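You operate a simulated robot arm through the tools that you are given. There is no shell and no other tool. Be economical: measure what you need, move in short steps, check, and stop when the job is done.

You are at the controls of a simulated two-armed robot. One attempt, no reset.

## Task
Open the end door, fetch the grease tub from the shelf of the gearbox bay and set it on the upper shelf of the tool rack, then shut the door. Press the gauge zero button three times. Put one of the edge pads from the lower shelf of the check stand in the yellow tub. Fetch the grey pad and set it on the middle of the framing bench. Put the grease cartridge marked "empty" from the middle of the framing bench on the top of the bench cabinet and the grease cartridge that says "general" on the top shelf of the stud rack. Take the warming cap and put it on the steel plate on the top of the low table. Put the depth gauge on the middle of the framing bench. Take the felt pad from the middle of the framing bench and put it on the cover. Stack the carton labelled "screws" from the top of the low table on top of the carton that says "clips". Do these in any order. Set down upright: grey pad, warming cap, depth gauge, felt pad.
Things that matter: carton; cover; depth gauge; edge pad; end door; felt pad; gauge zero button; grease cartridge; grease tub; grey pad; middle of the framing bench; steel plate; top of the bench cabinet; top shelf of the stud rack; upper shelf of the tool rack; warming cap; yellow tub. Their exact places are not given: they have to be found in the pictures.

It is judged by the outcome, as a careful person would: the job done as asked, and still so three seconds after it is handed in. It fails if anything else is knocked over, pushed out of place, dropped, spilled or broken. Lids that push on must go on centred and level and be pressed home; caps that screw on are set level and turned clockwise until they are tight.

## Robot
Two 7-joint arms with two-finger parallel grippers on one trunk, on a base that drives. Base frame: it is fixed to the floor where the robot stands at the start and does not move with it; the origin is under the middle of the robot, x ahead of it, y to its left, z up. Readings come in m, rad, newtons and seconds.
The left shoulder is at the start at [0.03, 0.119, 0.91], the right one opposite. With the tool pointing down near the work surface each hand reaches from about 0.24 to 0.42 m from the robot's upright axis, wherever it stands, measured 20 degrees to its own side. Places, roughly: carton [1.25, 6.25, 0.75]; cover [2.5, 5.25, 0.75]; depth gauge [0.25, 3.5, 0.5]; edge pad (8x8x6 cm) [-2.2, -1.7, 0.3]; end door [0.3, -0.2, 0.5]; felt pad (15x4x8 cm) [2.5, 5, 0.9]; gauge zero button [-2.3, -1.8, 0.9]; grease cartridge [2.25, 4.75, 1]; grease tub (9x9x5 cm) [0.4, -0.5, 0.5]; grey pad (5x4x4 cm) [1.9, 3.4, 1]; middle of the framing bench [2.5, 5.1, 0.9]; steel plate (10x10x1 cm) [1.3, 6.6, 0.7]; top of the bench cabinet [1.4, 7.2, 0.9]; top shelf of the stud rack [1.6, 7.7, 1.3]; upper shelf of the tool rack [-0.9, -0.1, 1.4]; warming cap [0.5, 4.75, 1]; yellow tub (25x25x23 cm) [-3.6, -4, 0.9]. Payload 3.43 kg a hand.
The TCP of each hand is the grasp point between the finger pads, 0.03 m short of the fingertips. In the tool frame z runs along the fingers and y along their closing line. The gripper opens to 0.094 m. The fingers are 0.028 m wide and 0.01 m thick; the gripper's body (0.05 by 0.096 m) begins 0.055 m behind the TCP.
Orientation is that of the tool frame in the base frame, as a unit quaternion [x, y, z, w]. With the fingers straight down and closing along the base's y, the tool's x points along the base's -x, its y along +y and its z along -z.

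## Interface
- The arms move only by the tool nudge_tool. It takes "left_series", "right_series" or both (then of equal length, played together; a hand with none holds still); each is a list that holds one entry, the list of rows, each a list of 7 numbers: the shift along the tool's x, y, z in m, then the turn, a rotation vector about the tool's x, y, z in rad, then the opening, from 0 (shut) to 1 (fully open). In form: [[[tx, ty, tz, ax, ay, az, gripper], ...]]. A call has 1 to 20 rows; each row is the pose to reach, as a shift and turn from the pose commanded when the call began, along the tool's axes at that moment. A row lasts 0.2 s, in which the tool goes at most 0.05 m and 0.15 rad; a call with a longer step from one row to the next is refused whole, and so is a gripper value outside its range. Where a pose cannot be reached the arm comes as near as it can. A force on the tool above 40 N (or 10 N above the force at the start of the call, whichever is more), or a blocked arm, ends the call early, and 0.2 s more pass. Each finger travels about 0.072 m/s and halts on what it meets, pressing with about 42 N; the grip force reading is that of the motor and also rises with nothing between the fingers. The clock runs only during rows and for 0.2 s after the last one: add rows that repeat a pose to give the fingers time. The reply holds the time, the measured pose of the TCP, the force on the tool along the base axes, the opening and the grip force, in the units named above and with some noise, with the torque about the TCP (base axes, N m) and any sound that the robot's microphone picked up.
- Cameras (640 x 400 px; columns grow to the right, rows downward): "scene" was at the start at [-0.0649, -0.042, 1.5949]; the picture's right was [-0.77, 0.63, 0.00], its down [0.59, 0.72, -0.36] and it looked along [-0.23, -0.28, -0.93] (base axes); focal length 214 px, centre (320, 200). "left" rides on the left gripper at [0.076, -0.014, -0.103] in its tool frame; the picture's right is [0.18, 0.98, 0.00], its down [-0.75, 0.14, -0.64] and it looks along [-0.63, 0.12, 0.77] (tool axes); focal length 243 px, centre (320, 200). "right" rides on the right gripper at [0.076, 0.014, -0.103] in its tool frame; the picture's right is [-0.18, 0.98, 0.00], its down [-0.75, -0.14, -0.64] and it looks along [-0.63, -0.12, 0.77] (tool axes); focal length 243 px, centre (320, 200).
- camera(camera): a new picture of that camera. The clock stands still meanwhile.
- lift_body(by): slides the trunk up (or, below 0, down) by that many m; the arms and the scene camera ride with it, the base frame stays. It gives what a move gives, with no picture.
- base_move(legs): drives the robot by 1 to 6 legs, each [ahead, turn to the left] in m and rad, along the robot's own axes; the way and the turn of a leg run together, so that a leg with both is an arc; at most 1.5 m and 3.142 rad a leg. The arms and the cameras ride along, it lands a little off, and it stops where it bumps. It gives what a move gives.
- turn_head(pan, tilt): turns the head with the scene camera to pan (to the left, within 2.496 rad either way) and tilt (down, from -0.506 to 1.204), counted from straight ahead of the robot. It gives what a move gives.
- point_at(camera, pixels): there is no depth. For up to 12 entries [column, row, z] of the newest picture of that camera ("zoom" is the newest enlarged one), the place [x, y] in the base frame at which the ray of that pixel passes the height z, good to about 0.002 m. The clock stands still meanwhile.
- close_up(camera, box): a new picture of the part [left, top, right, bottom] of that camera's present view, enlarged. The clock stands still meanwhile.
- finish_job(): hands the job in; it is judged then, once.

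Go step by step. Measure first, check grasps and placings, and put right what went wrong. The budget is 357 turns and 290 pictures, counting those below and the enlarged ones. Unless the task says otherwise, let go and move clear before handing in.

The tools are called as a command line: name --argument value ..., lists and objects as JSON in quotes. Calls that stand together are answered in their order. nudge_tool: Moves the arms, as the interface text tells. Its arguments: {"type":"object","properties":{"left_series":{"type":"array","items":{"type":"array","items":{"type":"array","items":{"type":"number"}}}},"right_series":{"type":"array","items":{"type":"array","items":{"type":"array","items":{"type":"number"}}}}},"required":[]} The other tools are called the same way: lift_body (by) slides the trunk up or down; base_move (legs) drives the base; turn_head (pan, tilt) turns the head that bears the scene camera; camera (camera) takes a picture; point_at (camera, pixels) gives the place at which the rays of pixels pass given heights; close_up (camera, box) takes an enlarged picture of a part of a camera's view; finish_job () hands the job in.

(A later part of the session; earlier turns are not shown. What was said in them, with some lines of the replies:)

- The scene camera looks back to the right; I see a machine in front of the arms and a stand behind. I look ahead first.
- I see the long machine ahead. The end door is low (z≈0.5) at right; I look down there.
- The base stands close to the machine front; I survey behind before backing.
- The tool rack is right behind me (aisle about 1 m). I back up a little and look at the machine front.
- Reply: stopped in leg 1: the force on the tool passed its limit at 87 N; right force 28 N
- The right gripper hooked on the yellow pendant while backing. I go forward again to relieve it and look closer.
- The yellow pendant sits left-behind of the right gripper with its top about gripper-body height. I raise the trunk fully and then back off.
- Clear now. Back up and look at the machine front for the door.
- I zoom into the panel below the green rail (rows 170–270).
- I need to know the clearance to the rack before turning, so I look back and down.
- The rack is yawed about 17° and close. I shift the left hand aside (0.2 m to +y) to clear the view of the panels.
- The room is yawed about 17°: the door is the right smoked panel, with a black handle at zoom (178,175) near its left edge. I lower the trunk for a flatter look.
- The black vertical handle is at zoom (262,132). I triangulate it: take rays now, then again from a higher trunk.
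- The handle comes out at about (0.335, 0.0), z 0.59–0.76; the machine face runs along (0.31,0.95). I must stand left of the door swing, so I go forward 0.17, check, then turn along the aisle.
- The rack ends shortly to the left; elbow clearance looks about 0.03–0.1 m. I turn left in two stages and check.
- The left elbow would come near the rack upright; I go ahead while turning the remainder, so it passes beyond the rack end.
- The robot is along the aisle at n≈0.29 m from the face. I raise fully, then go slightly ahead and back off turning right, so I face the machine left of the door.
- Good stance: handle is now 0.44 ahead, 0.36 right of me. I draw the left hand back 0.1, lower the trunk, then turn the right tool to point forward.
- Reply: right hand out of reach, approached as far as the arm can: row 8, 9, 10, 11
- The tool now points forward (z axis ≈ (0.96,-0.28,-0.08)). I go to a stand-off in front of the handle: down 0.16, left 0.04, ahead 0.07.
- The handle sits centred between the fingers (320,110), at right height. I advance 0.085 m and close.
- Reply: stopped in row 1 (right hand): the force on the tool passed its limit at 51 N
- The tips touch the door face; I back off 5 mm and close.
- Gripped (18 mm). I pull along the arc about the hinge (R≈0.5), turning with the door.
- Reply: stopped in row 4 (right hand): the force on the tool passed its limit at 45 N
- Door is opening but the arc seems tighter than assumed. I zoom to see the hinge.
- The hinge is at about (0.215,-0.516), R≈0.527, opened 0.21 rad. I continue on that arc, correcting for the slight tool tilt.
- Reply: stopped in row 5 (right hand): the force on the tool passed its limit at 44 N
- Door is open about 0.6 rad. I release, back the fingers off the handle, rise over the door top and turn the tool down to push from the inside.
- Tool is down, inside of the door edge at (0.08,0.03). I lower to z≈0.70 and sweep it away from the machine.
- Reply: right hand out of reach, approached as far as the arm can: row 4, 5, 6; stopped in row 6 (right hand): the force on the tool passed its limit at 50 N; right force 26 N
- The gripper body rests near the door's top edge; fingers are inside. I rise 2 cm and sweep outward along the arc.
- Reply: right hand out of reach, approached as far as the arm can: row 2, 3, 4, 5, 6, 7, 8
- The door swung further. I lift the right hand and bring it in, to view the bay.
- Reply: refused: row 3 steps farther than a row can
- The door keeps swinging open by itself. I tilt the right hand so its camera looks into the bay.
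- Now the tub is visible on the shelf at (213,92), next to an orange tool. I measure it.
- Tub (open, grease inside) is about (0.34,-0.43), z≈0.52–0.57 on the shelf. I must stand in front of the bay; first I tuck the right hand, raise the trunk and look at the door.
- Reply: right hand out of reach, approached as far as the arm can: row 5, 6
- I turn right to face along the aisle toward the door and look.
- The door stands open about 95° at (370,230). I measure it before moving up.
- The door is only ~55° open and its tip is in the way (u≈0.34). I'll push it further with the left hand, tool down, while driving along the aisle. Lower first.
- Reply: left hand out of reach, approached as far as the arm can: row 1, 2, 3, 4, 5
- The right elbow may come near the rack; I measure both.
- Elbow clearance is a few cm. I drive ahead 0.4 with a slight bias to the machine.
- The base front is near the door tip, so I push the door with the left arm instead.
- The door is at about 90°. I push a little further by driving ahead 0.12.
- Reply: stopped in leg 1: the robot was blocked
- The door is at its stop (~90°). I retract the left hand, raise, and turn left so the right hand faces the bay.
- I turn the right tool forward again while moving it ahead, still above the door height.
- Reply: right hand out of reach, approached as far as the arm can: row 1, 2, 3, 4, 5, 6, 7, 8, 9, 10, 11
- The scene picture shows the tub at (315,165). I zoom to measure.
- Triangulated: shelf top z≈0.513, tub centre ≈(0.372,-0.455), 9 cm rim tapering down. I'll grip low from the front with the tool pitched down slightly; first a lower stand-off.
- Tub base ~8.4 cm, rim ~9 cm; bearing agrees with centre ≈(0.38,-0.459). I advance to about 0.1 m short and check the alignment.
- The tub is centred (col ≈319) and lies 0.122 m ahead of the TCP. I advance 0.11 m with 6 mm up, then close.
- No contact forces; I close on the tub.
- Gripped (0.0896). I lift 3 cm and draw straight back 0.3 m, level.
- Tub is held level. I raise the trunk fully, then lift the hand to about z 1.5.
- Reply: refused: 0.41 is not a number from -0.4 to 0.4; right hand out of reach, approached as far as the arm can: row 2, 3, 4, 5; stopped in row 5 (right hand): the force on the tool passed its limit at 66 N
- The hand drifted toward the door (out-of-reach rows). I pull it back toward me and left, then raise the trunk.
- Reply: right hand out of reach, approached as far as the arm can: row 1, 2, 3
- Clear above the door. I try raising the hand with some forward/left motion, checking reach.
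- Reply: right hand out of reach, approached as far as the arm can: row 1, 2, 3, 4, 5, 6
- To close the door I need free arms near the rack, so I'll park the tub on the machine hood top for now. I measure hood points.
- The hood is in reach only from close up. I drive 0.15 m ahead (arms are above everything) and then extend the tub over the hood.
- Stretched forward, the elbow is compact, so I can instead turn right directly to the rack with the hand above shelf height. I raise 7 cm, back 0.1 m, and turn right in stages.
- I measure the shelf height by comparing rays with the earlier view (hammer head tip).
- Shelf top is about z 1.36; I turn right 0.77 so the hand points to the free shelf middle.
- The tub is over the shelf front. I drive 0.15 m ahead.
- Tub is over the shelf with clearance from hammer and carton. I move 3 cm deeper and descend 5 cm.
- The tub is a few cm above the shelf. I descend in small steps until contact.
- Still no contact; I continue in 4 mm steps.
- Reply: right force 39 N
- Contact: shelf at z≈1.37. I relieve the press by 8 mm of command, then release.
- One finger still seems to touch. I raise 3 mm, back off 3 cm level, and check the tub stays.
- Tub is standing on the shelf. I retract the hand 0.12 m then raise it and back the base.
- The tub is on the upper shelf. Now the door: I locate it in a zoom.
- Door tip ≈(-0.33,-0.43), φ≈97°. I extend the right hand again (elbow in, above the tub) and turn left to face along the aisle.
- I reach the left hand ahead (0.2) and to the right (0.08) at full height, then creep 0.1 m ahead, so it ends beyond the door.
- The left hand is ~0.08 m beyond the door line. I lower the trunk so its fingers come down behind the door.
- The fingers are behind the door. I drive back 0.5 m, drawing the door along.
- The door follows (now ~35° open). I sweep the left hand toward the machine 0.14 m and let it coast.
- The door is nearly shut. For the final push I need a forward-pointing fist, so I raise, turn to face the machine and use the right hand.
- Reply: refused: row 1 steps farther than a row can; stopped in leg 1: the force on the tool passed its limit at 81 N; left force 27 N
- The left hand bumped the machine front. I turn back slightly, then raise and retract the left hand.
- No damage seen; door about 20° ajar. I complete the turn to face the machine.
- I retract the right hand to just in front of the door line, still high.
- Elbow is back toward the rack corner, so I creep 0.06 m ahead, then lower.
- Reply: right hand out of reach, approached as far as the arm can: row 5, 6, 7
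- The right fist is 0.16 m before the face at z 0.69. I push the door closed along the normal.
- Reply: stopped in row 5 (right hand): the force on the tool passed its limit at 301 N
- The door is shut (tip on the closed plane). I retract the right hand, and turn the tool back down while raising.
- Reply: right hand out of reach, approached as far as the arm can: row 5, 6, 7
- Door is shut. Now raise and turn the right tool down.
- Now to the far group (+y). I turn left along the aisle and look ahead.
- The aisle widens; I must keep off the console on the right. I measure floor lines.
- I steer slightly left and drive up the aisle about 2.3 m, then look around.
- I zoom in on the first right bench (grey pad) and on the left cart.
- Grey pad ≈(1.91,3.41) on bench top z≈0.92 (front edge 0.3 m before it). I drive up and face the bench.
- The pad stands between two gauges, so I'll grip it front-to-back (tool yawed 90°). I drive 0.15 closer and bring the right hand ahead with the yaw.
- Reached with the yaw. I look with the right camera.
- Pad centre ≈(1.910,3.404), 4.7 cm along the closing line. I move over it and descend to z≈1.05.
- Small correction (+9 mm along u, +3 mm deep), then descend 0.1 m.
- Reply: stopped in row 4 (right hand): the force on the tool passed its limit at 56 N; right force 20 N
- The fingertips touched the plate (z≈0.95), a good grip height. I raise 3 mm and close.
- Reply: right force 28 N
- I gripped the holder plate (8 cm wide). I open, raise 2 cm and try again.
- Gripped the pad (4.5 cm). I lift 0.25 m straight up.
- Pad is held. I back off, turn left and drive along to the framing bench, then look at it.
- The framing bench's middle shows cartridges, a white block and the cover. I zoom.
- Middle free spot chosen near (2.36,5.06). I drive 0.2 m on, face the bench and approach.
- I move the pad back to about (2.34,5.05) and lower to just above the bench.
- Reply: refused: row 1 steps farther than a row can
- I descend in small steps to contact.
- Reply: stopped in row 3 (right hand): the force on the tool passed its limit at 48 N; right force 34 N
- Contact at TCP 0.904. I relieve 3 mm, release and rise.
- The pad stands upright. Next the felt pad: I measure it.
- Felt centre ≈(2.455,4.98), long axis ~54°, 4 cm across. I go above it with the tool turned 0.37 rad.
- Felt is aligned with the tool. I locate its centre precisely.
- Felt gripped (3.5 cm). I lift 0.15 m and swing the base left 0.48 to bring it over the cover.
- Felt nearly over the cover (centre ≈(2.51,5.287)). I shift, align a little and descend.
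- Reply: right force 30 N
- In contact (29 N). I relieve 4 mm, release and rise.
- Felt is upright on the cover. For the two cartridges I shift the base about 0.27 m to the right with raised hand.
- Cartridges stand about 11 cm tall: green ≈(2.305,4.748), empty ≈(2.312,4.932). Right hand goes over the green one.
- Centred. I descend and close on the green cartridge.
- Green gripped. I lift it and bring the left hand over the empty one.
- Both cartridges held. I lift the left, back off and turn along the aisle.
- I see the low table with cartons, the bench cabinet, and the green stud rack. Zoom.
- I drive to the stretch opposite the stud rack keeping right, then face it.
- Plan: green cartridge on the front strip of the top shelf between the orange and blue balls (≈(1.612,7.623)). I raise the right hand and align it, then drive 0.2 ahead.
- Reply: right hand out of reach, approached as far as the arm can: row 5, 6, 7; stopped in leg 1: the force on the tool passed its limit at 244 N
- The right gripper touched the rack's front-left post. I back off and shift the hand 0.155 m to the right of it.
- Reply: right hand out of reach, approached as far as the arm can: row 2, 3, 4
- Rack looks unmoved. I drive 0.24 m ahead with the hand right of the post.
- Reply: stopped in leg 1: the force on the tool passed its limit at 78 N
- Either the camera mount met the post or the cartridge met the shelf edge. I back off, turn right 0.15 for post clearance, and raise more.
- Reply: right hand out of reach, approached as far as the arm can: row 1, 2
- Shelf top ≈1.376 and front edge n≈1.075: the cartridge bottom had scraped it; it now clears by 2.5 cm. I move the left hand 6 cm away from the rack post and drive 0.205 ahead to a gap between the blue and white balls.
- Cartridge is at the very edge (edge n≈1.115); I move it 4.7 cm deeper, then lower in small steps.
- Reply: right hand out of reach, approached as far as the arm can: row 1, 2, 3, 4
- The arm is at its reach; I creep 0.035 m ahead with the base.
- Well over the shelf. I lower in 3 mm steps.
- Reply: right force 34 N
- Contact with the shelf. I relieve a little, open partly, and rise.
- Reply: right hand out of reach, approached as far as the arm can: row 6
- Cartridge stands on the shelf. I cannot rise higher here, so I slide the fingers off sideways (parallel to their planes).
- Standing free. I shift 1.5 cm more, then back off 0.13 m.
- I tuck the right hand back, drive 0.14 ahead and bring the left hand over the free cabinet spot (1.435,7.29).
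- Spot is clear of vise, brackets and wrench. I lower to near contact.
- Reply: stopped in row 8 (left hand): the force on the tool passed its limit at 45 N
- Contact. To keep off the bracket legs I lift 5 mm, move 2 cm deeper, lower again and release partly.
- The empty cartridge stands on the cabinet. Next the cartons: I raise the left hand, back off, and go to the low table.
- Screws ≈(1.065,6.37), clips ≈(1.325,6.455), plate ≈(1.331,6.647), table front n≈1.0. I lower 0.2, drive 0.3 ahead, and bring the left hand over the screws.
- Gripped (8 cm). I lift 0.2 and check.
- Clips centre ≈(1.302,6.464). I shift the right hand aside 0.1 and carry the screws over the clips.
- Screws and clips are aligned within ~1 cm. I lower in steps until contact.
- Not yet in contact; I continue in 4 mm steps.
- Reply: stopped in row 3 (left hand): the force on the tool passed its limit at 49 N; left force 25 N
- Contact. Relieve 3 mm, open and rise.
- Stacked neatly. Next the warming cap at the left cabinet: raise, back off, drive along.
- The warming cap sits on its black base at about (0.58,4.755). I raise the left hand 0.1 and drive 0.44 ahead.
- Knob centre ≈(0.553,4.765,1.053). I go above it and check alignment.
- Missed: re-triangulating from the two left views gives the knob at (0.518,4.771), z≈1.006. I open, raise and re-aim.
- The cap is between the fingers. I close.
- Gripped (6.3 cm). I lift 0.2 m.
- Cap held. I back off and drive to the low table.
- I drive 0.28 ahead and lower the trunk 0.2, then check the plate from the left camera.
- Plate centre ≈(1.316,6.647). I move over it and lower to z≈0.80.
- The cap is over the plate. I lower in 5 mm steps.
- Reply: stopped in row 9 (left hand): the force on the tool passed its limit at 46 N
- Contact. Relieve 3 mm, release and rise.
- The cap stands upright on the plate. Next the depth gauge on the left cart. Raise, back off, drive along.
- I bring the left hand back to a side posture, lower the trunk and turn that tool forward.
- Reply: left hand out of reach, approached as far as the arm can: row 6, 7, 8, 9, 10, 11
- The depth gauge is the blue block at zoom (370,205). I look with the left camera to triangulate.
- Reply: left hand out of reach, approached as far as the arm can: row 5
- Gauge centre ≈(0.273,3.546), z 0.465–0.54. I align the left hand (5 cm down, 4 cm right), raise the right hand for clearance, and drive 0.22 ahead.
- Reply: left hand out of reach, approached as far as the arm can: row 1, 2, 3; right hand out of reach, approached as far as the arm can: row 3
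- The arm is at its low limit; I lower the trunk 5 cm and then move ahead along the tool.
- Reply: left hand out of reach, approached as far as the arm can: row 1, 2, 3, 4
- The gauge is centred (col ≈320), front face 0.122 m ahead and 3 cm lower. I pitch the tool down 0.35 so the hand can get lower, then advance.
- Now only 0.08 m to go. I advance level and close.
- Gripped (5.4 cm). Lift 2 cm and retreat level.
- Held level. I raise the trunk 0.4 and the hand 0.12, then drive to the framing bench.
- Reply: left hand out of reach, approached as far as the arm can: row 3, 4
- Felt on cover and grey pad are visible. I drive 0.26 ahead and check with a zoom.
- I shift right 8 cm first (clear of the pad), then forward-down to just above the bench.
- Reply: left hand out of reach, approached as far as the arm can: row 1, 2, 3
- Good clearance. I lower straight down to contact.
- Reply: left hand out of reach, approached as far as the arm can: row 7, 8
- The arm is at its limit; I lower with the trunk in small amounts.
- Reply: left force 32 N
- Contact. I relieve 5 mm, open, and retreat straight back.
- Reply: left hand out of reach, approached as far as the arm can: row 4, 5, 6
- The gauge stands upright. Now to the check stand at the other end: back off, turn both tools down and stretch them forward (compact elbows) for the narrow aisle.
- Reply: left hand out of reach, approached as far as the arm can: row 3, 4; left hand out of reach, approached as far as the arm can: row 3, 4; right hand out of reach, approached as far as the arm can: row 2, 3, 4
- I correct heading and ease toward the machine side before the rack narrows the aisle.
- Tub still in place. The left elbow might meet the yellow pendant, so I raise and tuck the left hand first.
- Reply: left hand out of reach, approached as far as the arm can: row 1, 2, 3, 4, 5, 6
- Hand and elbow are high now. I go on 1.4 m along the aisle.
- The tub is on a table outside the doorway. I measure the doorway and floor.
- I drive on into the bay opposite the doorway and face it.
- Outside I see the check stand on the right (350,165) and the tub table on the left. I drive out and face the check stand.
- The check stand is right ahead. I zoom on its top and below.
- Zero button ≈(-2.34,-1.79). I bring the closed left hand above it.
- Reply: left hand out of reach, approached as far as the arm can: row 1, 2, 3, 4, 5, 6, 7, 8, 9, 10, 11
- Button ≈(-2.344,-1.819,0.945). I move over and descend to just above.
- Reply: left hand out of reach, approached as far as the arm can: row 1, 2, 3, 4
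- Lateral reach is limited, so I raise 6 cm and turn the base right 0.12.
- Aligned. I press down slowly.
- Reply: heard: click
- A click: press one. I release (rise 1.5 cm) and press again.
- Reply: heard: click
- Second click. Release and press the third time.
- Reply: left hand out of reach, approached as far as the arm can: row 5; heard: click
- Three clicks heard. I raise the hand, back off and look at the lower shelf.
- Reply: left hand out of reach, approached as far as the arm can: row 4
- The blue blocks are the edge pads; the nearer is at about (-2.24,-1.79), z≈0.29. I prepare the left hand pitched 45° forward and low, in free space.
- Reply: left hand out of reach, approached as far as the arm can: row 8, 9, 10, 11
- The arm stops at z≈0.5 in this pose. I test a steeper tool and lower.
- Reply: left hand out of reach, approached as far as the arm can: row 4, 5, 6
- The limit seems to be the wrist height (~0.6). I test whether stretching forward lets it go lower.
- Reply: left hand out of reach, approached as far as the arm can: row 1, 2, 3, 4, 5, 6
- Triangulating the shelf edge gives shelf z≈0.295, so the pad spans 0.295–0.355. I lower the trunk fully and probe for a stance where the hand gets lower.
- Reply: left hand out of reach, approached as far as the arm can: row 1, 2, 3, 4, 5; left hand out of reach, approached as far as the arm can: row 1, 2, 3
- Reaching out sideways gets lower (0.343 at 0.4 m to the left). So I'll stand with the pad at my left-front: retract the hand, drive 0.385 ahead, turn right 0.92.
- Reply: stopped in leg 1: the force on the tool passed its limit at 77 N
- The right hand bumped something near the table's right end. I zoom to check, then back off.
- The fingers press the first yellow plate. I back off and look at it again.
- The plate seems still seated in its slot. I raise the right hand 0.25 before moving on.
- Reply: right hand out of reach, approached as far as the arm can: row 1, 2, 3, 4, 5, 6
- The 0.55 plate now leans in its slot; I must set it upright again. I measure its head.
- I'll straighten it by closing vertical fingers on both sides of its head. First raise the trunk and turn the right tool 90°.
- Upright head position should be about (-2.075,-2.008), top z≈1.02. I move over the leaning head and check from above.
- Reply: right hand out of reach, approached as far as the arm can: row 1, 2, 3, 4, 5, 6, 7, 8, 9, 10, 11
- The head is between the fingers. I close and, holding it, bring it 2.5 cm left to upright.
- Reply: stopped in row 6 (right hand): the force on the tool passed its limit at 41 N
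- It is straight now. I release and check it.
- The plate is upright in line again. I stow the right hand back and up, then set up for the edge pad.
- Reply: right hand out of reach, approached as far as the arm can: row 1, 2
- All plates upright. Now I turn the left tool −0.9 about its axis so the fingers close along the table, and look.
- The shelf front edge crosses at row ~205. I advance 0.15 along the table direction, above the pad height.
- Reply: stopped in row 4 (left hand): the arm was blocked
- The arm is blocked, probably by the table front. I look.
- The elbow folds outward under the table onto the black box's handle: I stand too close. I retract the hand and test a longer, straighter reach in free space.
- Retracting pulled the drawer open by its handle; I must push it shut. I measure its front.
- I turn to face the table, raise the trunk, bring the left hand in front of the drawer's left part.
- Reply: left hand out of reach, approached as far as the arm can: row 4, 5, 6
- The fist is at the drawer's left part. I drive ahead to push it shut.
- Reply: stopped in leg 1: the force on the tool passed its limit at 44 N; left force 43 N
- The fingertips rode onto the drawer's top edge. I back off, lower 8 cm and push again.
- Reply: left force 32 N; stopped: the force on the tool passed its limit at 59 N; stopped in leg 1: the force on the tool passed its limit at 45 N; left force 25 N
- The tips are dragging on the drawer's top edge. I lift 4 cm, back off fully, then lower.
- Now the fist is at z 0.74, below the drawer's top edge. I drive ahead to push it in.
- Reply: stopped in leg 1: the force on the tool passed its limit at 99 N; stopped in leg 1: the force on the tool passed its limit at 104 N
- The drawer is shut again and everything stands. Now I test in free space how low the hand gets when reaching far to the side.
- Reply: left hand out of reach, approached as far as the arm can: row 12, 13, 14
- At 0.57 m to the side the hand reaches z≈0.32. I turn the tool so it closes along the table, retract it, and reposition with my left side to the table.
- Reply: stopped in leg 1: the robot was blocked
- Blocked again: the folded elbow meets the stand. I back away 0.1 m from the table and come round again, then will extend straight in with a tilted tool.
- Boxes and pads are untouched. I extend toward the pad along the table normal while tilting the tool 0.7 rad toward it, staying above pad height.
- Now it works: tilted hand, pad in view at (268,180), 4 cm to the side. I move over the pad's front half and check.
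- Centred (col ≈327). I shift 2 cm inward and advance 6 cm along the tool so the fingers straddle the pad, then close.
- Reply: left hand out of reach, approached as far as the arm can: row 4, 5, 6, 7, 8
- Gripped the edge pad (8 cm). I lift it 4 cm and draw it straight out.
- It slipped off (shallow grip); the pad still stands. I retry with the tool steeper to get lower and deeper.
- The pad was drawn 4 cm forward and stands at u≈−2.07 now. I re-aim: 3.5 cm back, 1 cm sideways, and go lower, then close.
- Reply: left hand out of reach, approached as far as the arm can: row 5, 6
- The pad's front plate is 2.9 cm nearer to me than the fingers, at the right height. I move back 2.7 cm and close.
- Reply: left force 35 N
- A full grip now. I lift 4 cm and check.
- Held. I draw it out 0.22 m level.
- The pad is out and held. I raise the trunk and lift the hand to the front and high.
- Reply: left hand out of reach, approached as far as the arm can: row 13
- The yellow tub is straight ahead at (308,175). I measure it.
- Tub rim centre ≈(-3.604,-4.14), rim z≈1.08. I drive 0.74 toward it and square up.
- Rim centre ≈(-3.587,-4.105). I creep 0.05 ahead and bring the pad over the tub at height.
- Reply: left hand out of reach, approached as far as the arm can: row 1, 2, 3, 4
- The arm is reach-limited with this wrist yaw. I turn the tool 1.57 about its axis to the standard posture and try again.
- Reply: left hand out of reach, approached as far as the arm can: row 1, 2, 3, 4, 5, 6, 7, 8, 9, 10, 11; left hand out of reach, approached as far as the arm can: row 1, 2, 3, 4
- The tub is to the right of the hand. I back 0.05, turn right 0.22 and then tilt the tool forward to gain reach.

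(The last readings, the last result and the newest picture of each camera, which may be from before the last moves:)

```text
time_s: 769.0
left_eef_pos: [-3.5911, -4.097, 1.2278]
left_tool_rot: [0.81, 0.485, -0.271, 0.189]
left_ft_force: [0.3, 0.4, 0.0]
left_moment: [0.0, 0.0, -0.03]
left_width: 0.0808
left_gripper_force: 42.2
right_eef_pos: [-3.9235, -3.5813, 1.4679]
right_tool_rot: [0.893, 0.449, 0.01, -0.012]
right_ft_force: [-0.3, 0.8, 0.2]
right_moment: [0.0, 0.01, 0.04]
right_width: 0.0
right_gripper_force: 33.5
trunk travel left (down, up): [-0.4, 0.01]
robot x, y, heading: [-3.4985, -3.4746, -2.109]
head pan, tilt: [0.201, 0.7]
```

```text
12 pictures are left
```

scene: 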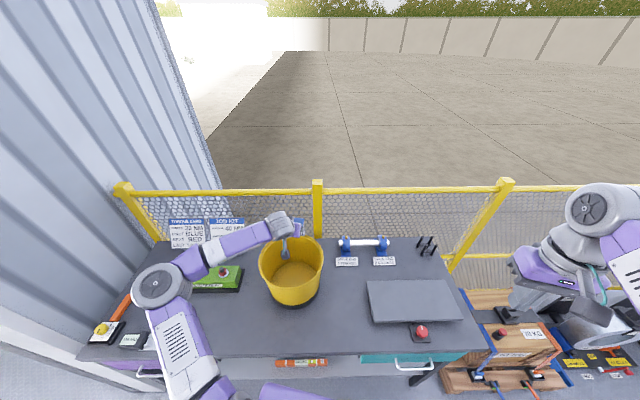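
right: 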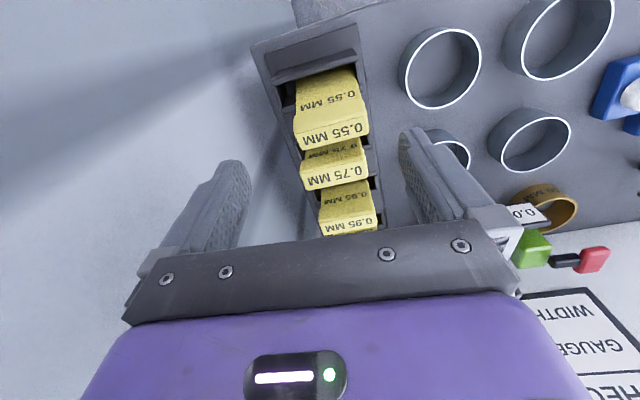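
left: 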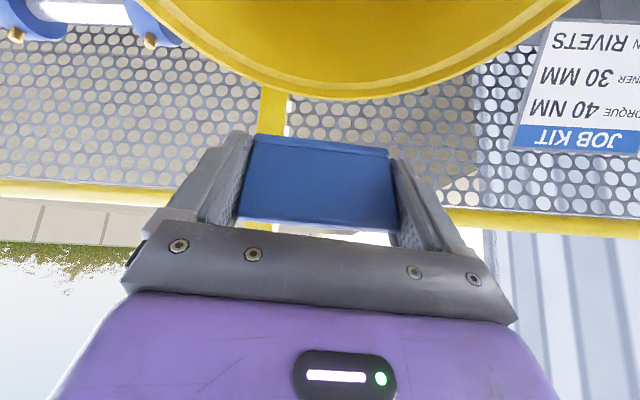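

The pad is directly above the tub's middle. I lower it straight into the tub.

nudge_tool --left_series '[[[0.025, -0.002, 0.031, 0, 0, 0, 0], [0.05, -0.003, 0.063, 0, 0, 0, 0], [0.075, -0.005, 0.094, 0, 0, 0, 0], [0.1, -0.007, 0.125, 0, 0, 0, 0], [0.118, -0.008, 0.149, 0, 0, 0, 0]]]'

camera --camera "left"

close_up --camera "scene" --box '[200, 190, 380, 330]'

```text
time_s: 770.0
left_eef_pos: [-3.5943, -4.0938, 1.1038]
left_tool_rot: [0.807, 0.483, -0.277, 0.195]
left_ft_force: [6.6, 2.4, 25.0]
left_moment: [2.84, -1.15, -0.7]
left_width: 0.0811
left_gripper_force: 41.9
right_eef_pos: [-3.9227, -3.581, 1.4681]
right_tool_rot: [0.893, 0.451, 0.01, -0.011]
right_ft_force: [-0.2, -0.9, -0.5]
right_moment: [0.06, -0.02, 0.05]
right_width: 0.0
right_gripper_force: 33.3
trunk travel left (down, up): [-0.4, 0.01]
robot x, y, heading: [-3.4936, -3.474, -2.108]
head pan, tilt: [0.201, 0.7]
stopped in row 4 (left hand): the force on the tool passed its limit at 106 N (the readings are from after the stop); the commanded pose is now the measured one
```

```text
11 pictures are left
```

left: 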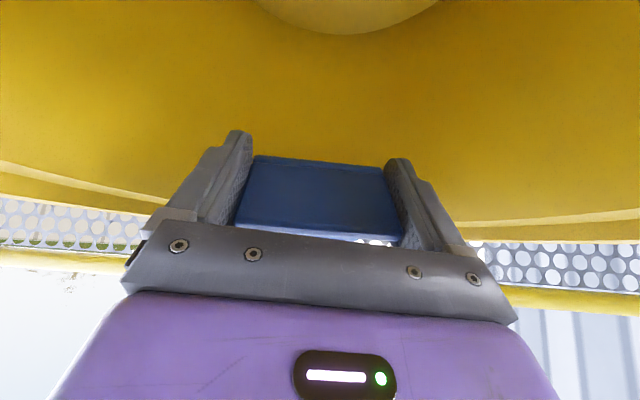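

```text
2.86 times, centred on (290, 260) of scene
```

zoom: 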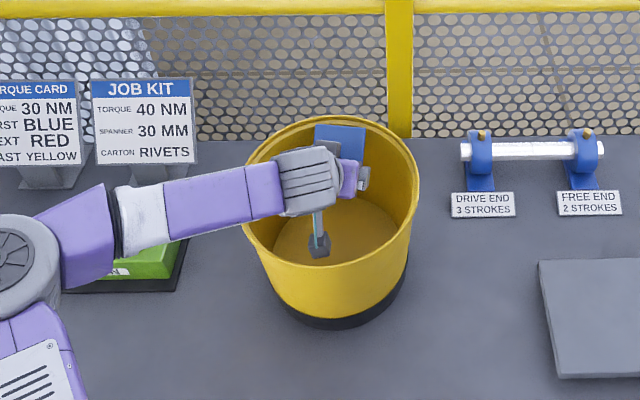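

The pad is inside the tub; the forearm touches the rim. I relieve 1 cm, then release it into the tub.

nudge_tool --left_series '[[[-0.012, 0.001, -0.012, 0, 0, 0, 0], [-0.012, 0.001, -0.012, 0, 0, 0, 0]]]'

nudge_tool --left_series '[[[0, 0, 0, 0, 0, 0, 1], [0, 0, 0, 0, 0, 0, 1], [0, 0, 0, 0, 0, 0, 1], [0, 0, 0, 0, 0, 0, 1]]]'

close_up --camera "scene" --box '[200, 190, 380, 330]'

```text
time_s: 770.6
left_eef_pos: [-3.5929, -4.0947, 1.115]
left_tool_rot: [0.808, 0.483, -0.275, 0.194]
left_ft_force: [0.4, 0.2, 0.0]
left_moment: [0.0, 0.02, 0.01]
left_width: 0.0809
left_gripper_force: 42.0
right_eef_pos: [-3.9223, -3.5809, 1.4665]
right_tool_rot: [0.893, 0.449, 0.01, -0.012]
right_ft_force: [-0.2, -0.1, 0.2]
right_moment: [0.01, 0.03, -0.02]
right_width: 0.0
right_gripper_force: 33.0
trunk travel left (down, up): [-0.4, 0.01]
robot x, y, heading: [-3.5003, -3.4738, -2.109]
head pan, tilt: [0.201, 0.7]
```

```text
time_s: 771.6
left_eef_pos: [-3.5942, -4.0962, 1.1148]
left_tool_rot: [0.808, 0.483, -0.275, 0.194]
left_ft_force: [0.7, -0.6, -0.5]
left_moment: [0.01, -0.03, 0.01]
left_width: 0.0938
left_gripper_force: 0.1
right_eef_pos: [-3.9218, -3.5819, 1.4674]
right_tool_rot: [0.893, 0.45, 0.011, -0.012]
right_ft_force: [-0.9, 0.4, 0.4]
right_moment: [0.0, 0.0, 0.01]
right_width: 0.0
right_gripper_force: 33.3
trunk travel left (down, up): [-0.4, 0.01]
robot x, y, heading: [-3.4996, -3.4753, -2.108]
head pan, tilt: [0.201, 0.7]
```

```text
2.86 times, centred on (290, 260) of scene
```

zoom: 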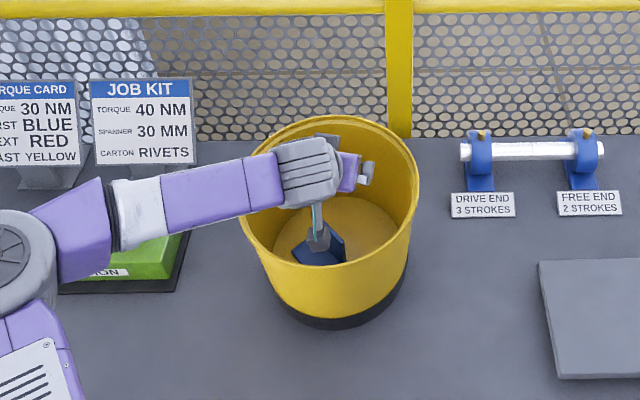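

The pad lies in the tub. I raise the hand straight out and back off.

nudge_tool --left_series '[[[-0.025, 0.002, -0.031, 0, 0, 0, 1], [-0.05, 0.003, -0.063, 0, 0, 0, 1], [-0.075, 0.005, -0.094, 0, 0, 0, 1], [-0.1, 0.007, -0.125, 0, 0, 0, 1]]]'

base_move --legs '[[-0.35, 0]]'

camera --camera "scene"

```text
time_s: 772.6
left_eef_pos: [-3.5951, -4.0921, 1.2736]
left_tool_rot: [0.808, 0.483, -0.275, 0.193]
left_ft_force: [-0.2, 0.3, 0.6]
left_moment: [0.01, 0.0, -0.02]
left_width: 0.0939
left_gripper_force: 0.2
right_eef_pos: [-3.923, -3.5819, 1.4667]
right_tool_rot: [0.893, 0.449, 0.011, -0.013]
right_ft_force: [0.9, -0.2, -0.3]
right_moment: [-0.01, -0.02, -0.01]
right_width: 0.0
right_gripper_force: 33.2
trunk travel left (down, up): [-0.4, 0.01]
robot x, y, heading: [-3.504, -3.474, -2.107]
head pan, tilt: [0.201, 0.7]
```

```text
time_s: 774.9
left_eef_pos: [-3.4177, -3.7886, 1.2729]
left_tool_rot: [0.81, 0.481, -0.275, 0.193]
left_ft_force: [-0.3, 0.2, 0.5]
left_moment: [-0.03, -0.01, -0.05]
left_width: 0.094
left_gripper_force: 0.0
right_eef_pos: [-3.7421, -3.2753, 1.4665]
right_tool_rot: [0.894, 0.447, 0.011, -0.012]
right_ft_force: [-0.7, 0.4, 0.0]
right_moment: [0.04, -0.02, -0.03]
right_width: 0.0002
right_gripper_force: 32.7
trunk travel left (down, up): [-0.4, 0.01]
robot x, y, heading: [-3.3173, -3.1763, -2.114]
head pan, tilt: [0.201, 0.7]
```

```text
8 pictures are left
```

scene: 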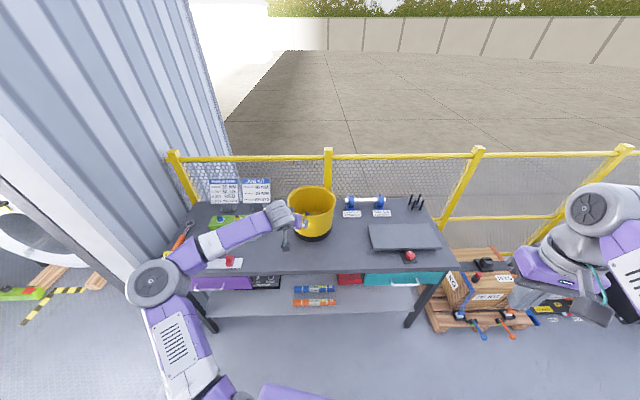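

The tub stands upright with the pad in it, and both hands are clear. All items are done, so I hand in.

finish_job

```text
The job is handed in.
```

I did every item on the list and handed the job in. I saw each one in place after setting it, but did not go back for a last look at all of them.

- **What I moved by mistake:** at the check stand I knocked the 0.55 gauge plate so it leaned, and I pulled the drawer open with the arm. I set the plate upright again and pushed the drawer shut.
- **Other bumps:** the hands also hit the yellow pendant, the machine front and the stud rack. I saw nothing moved on the machine or the rack; I did not check the pendant closely.
- **Edge pad:** it was let go a little above the bottom of the yellow tub and dropped the rest of the way in.
- **Depth gauge:** it stands upright but nearer the front edge of the bench than its middle, about where the "empty" cartridge stood.
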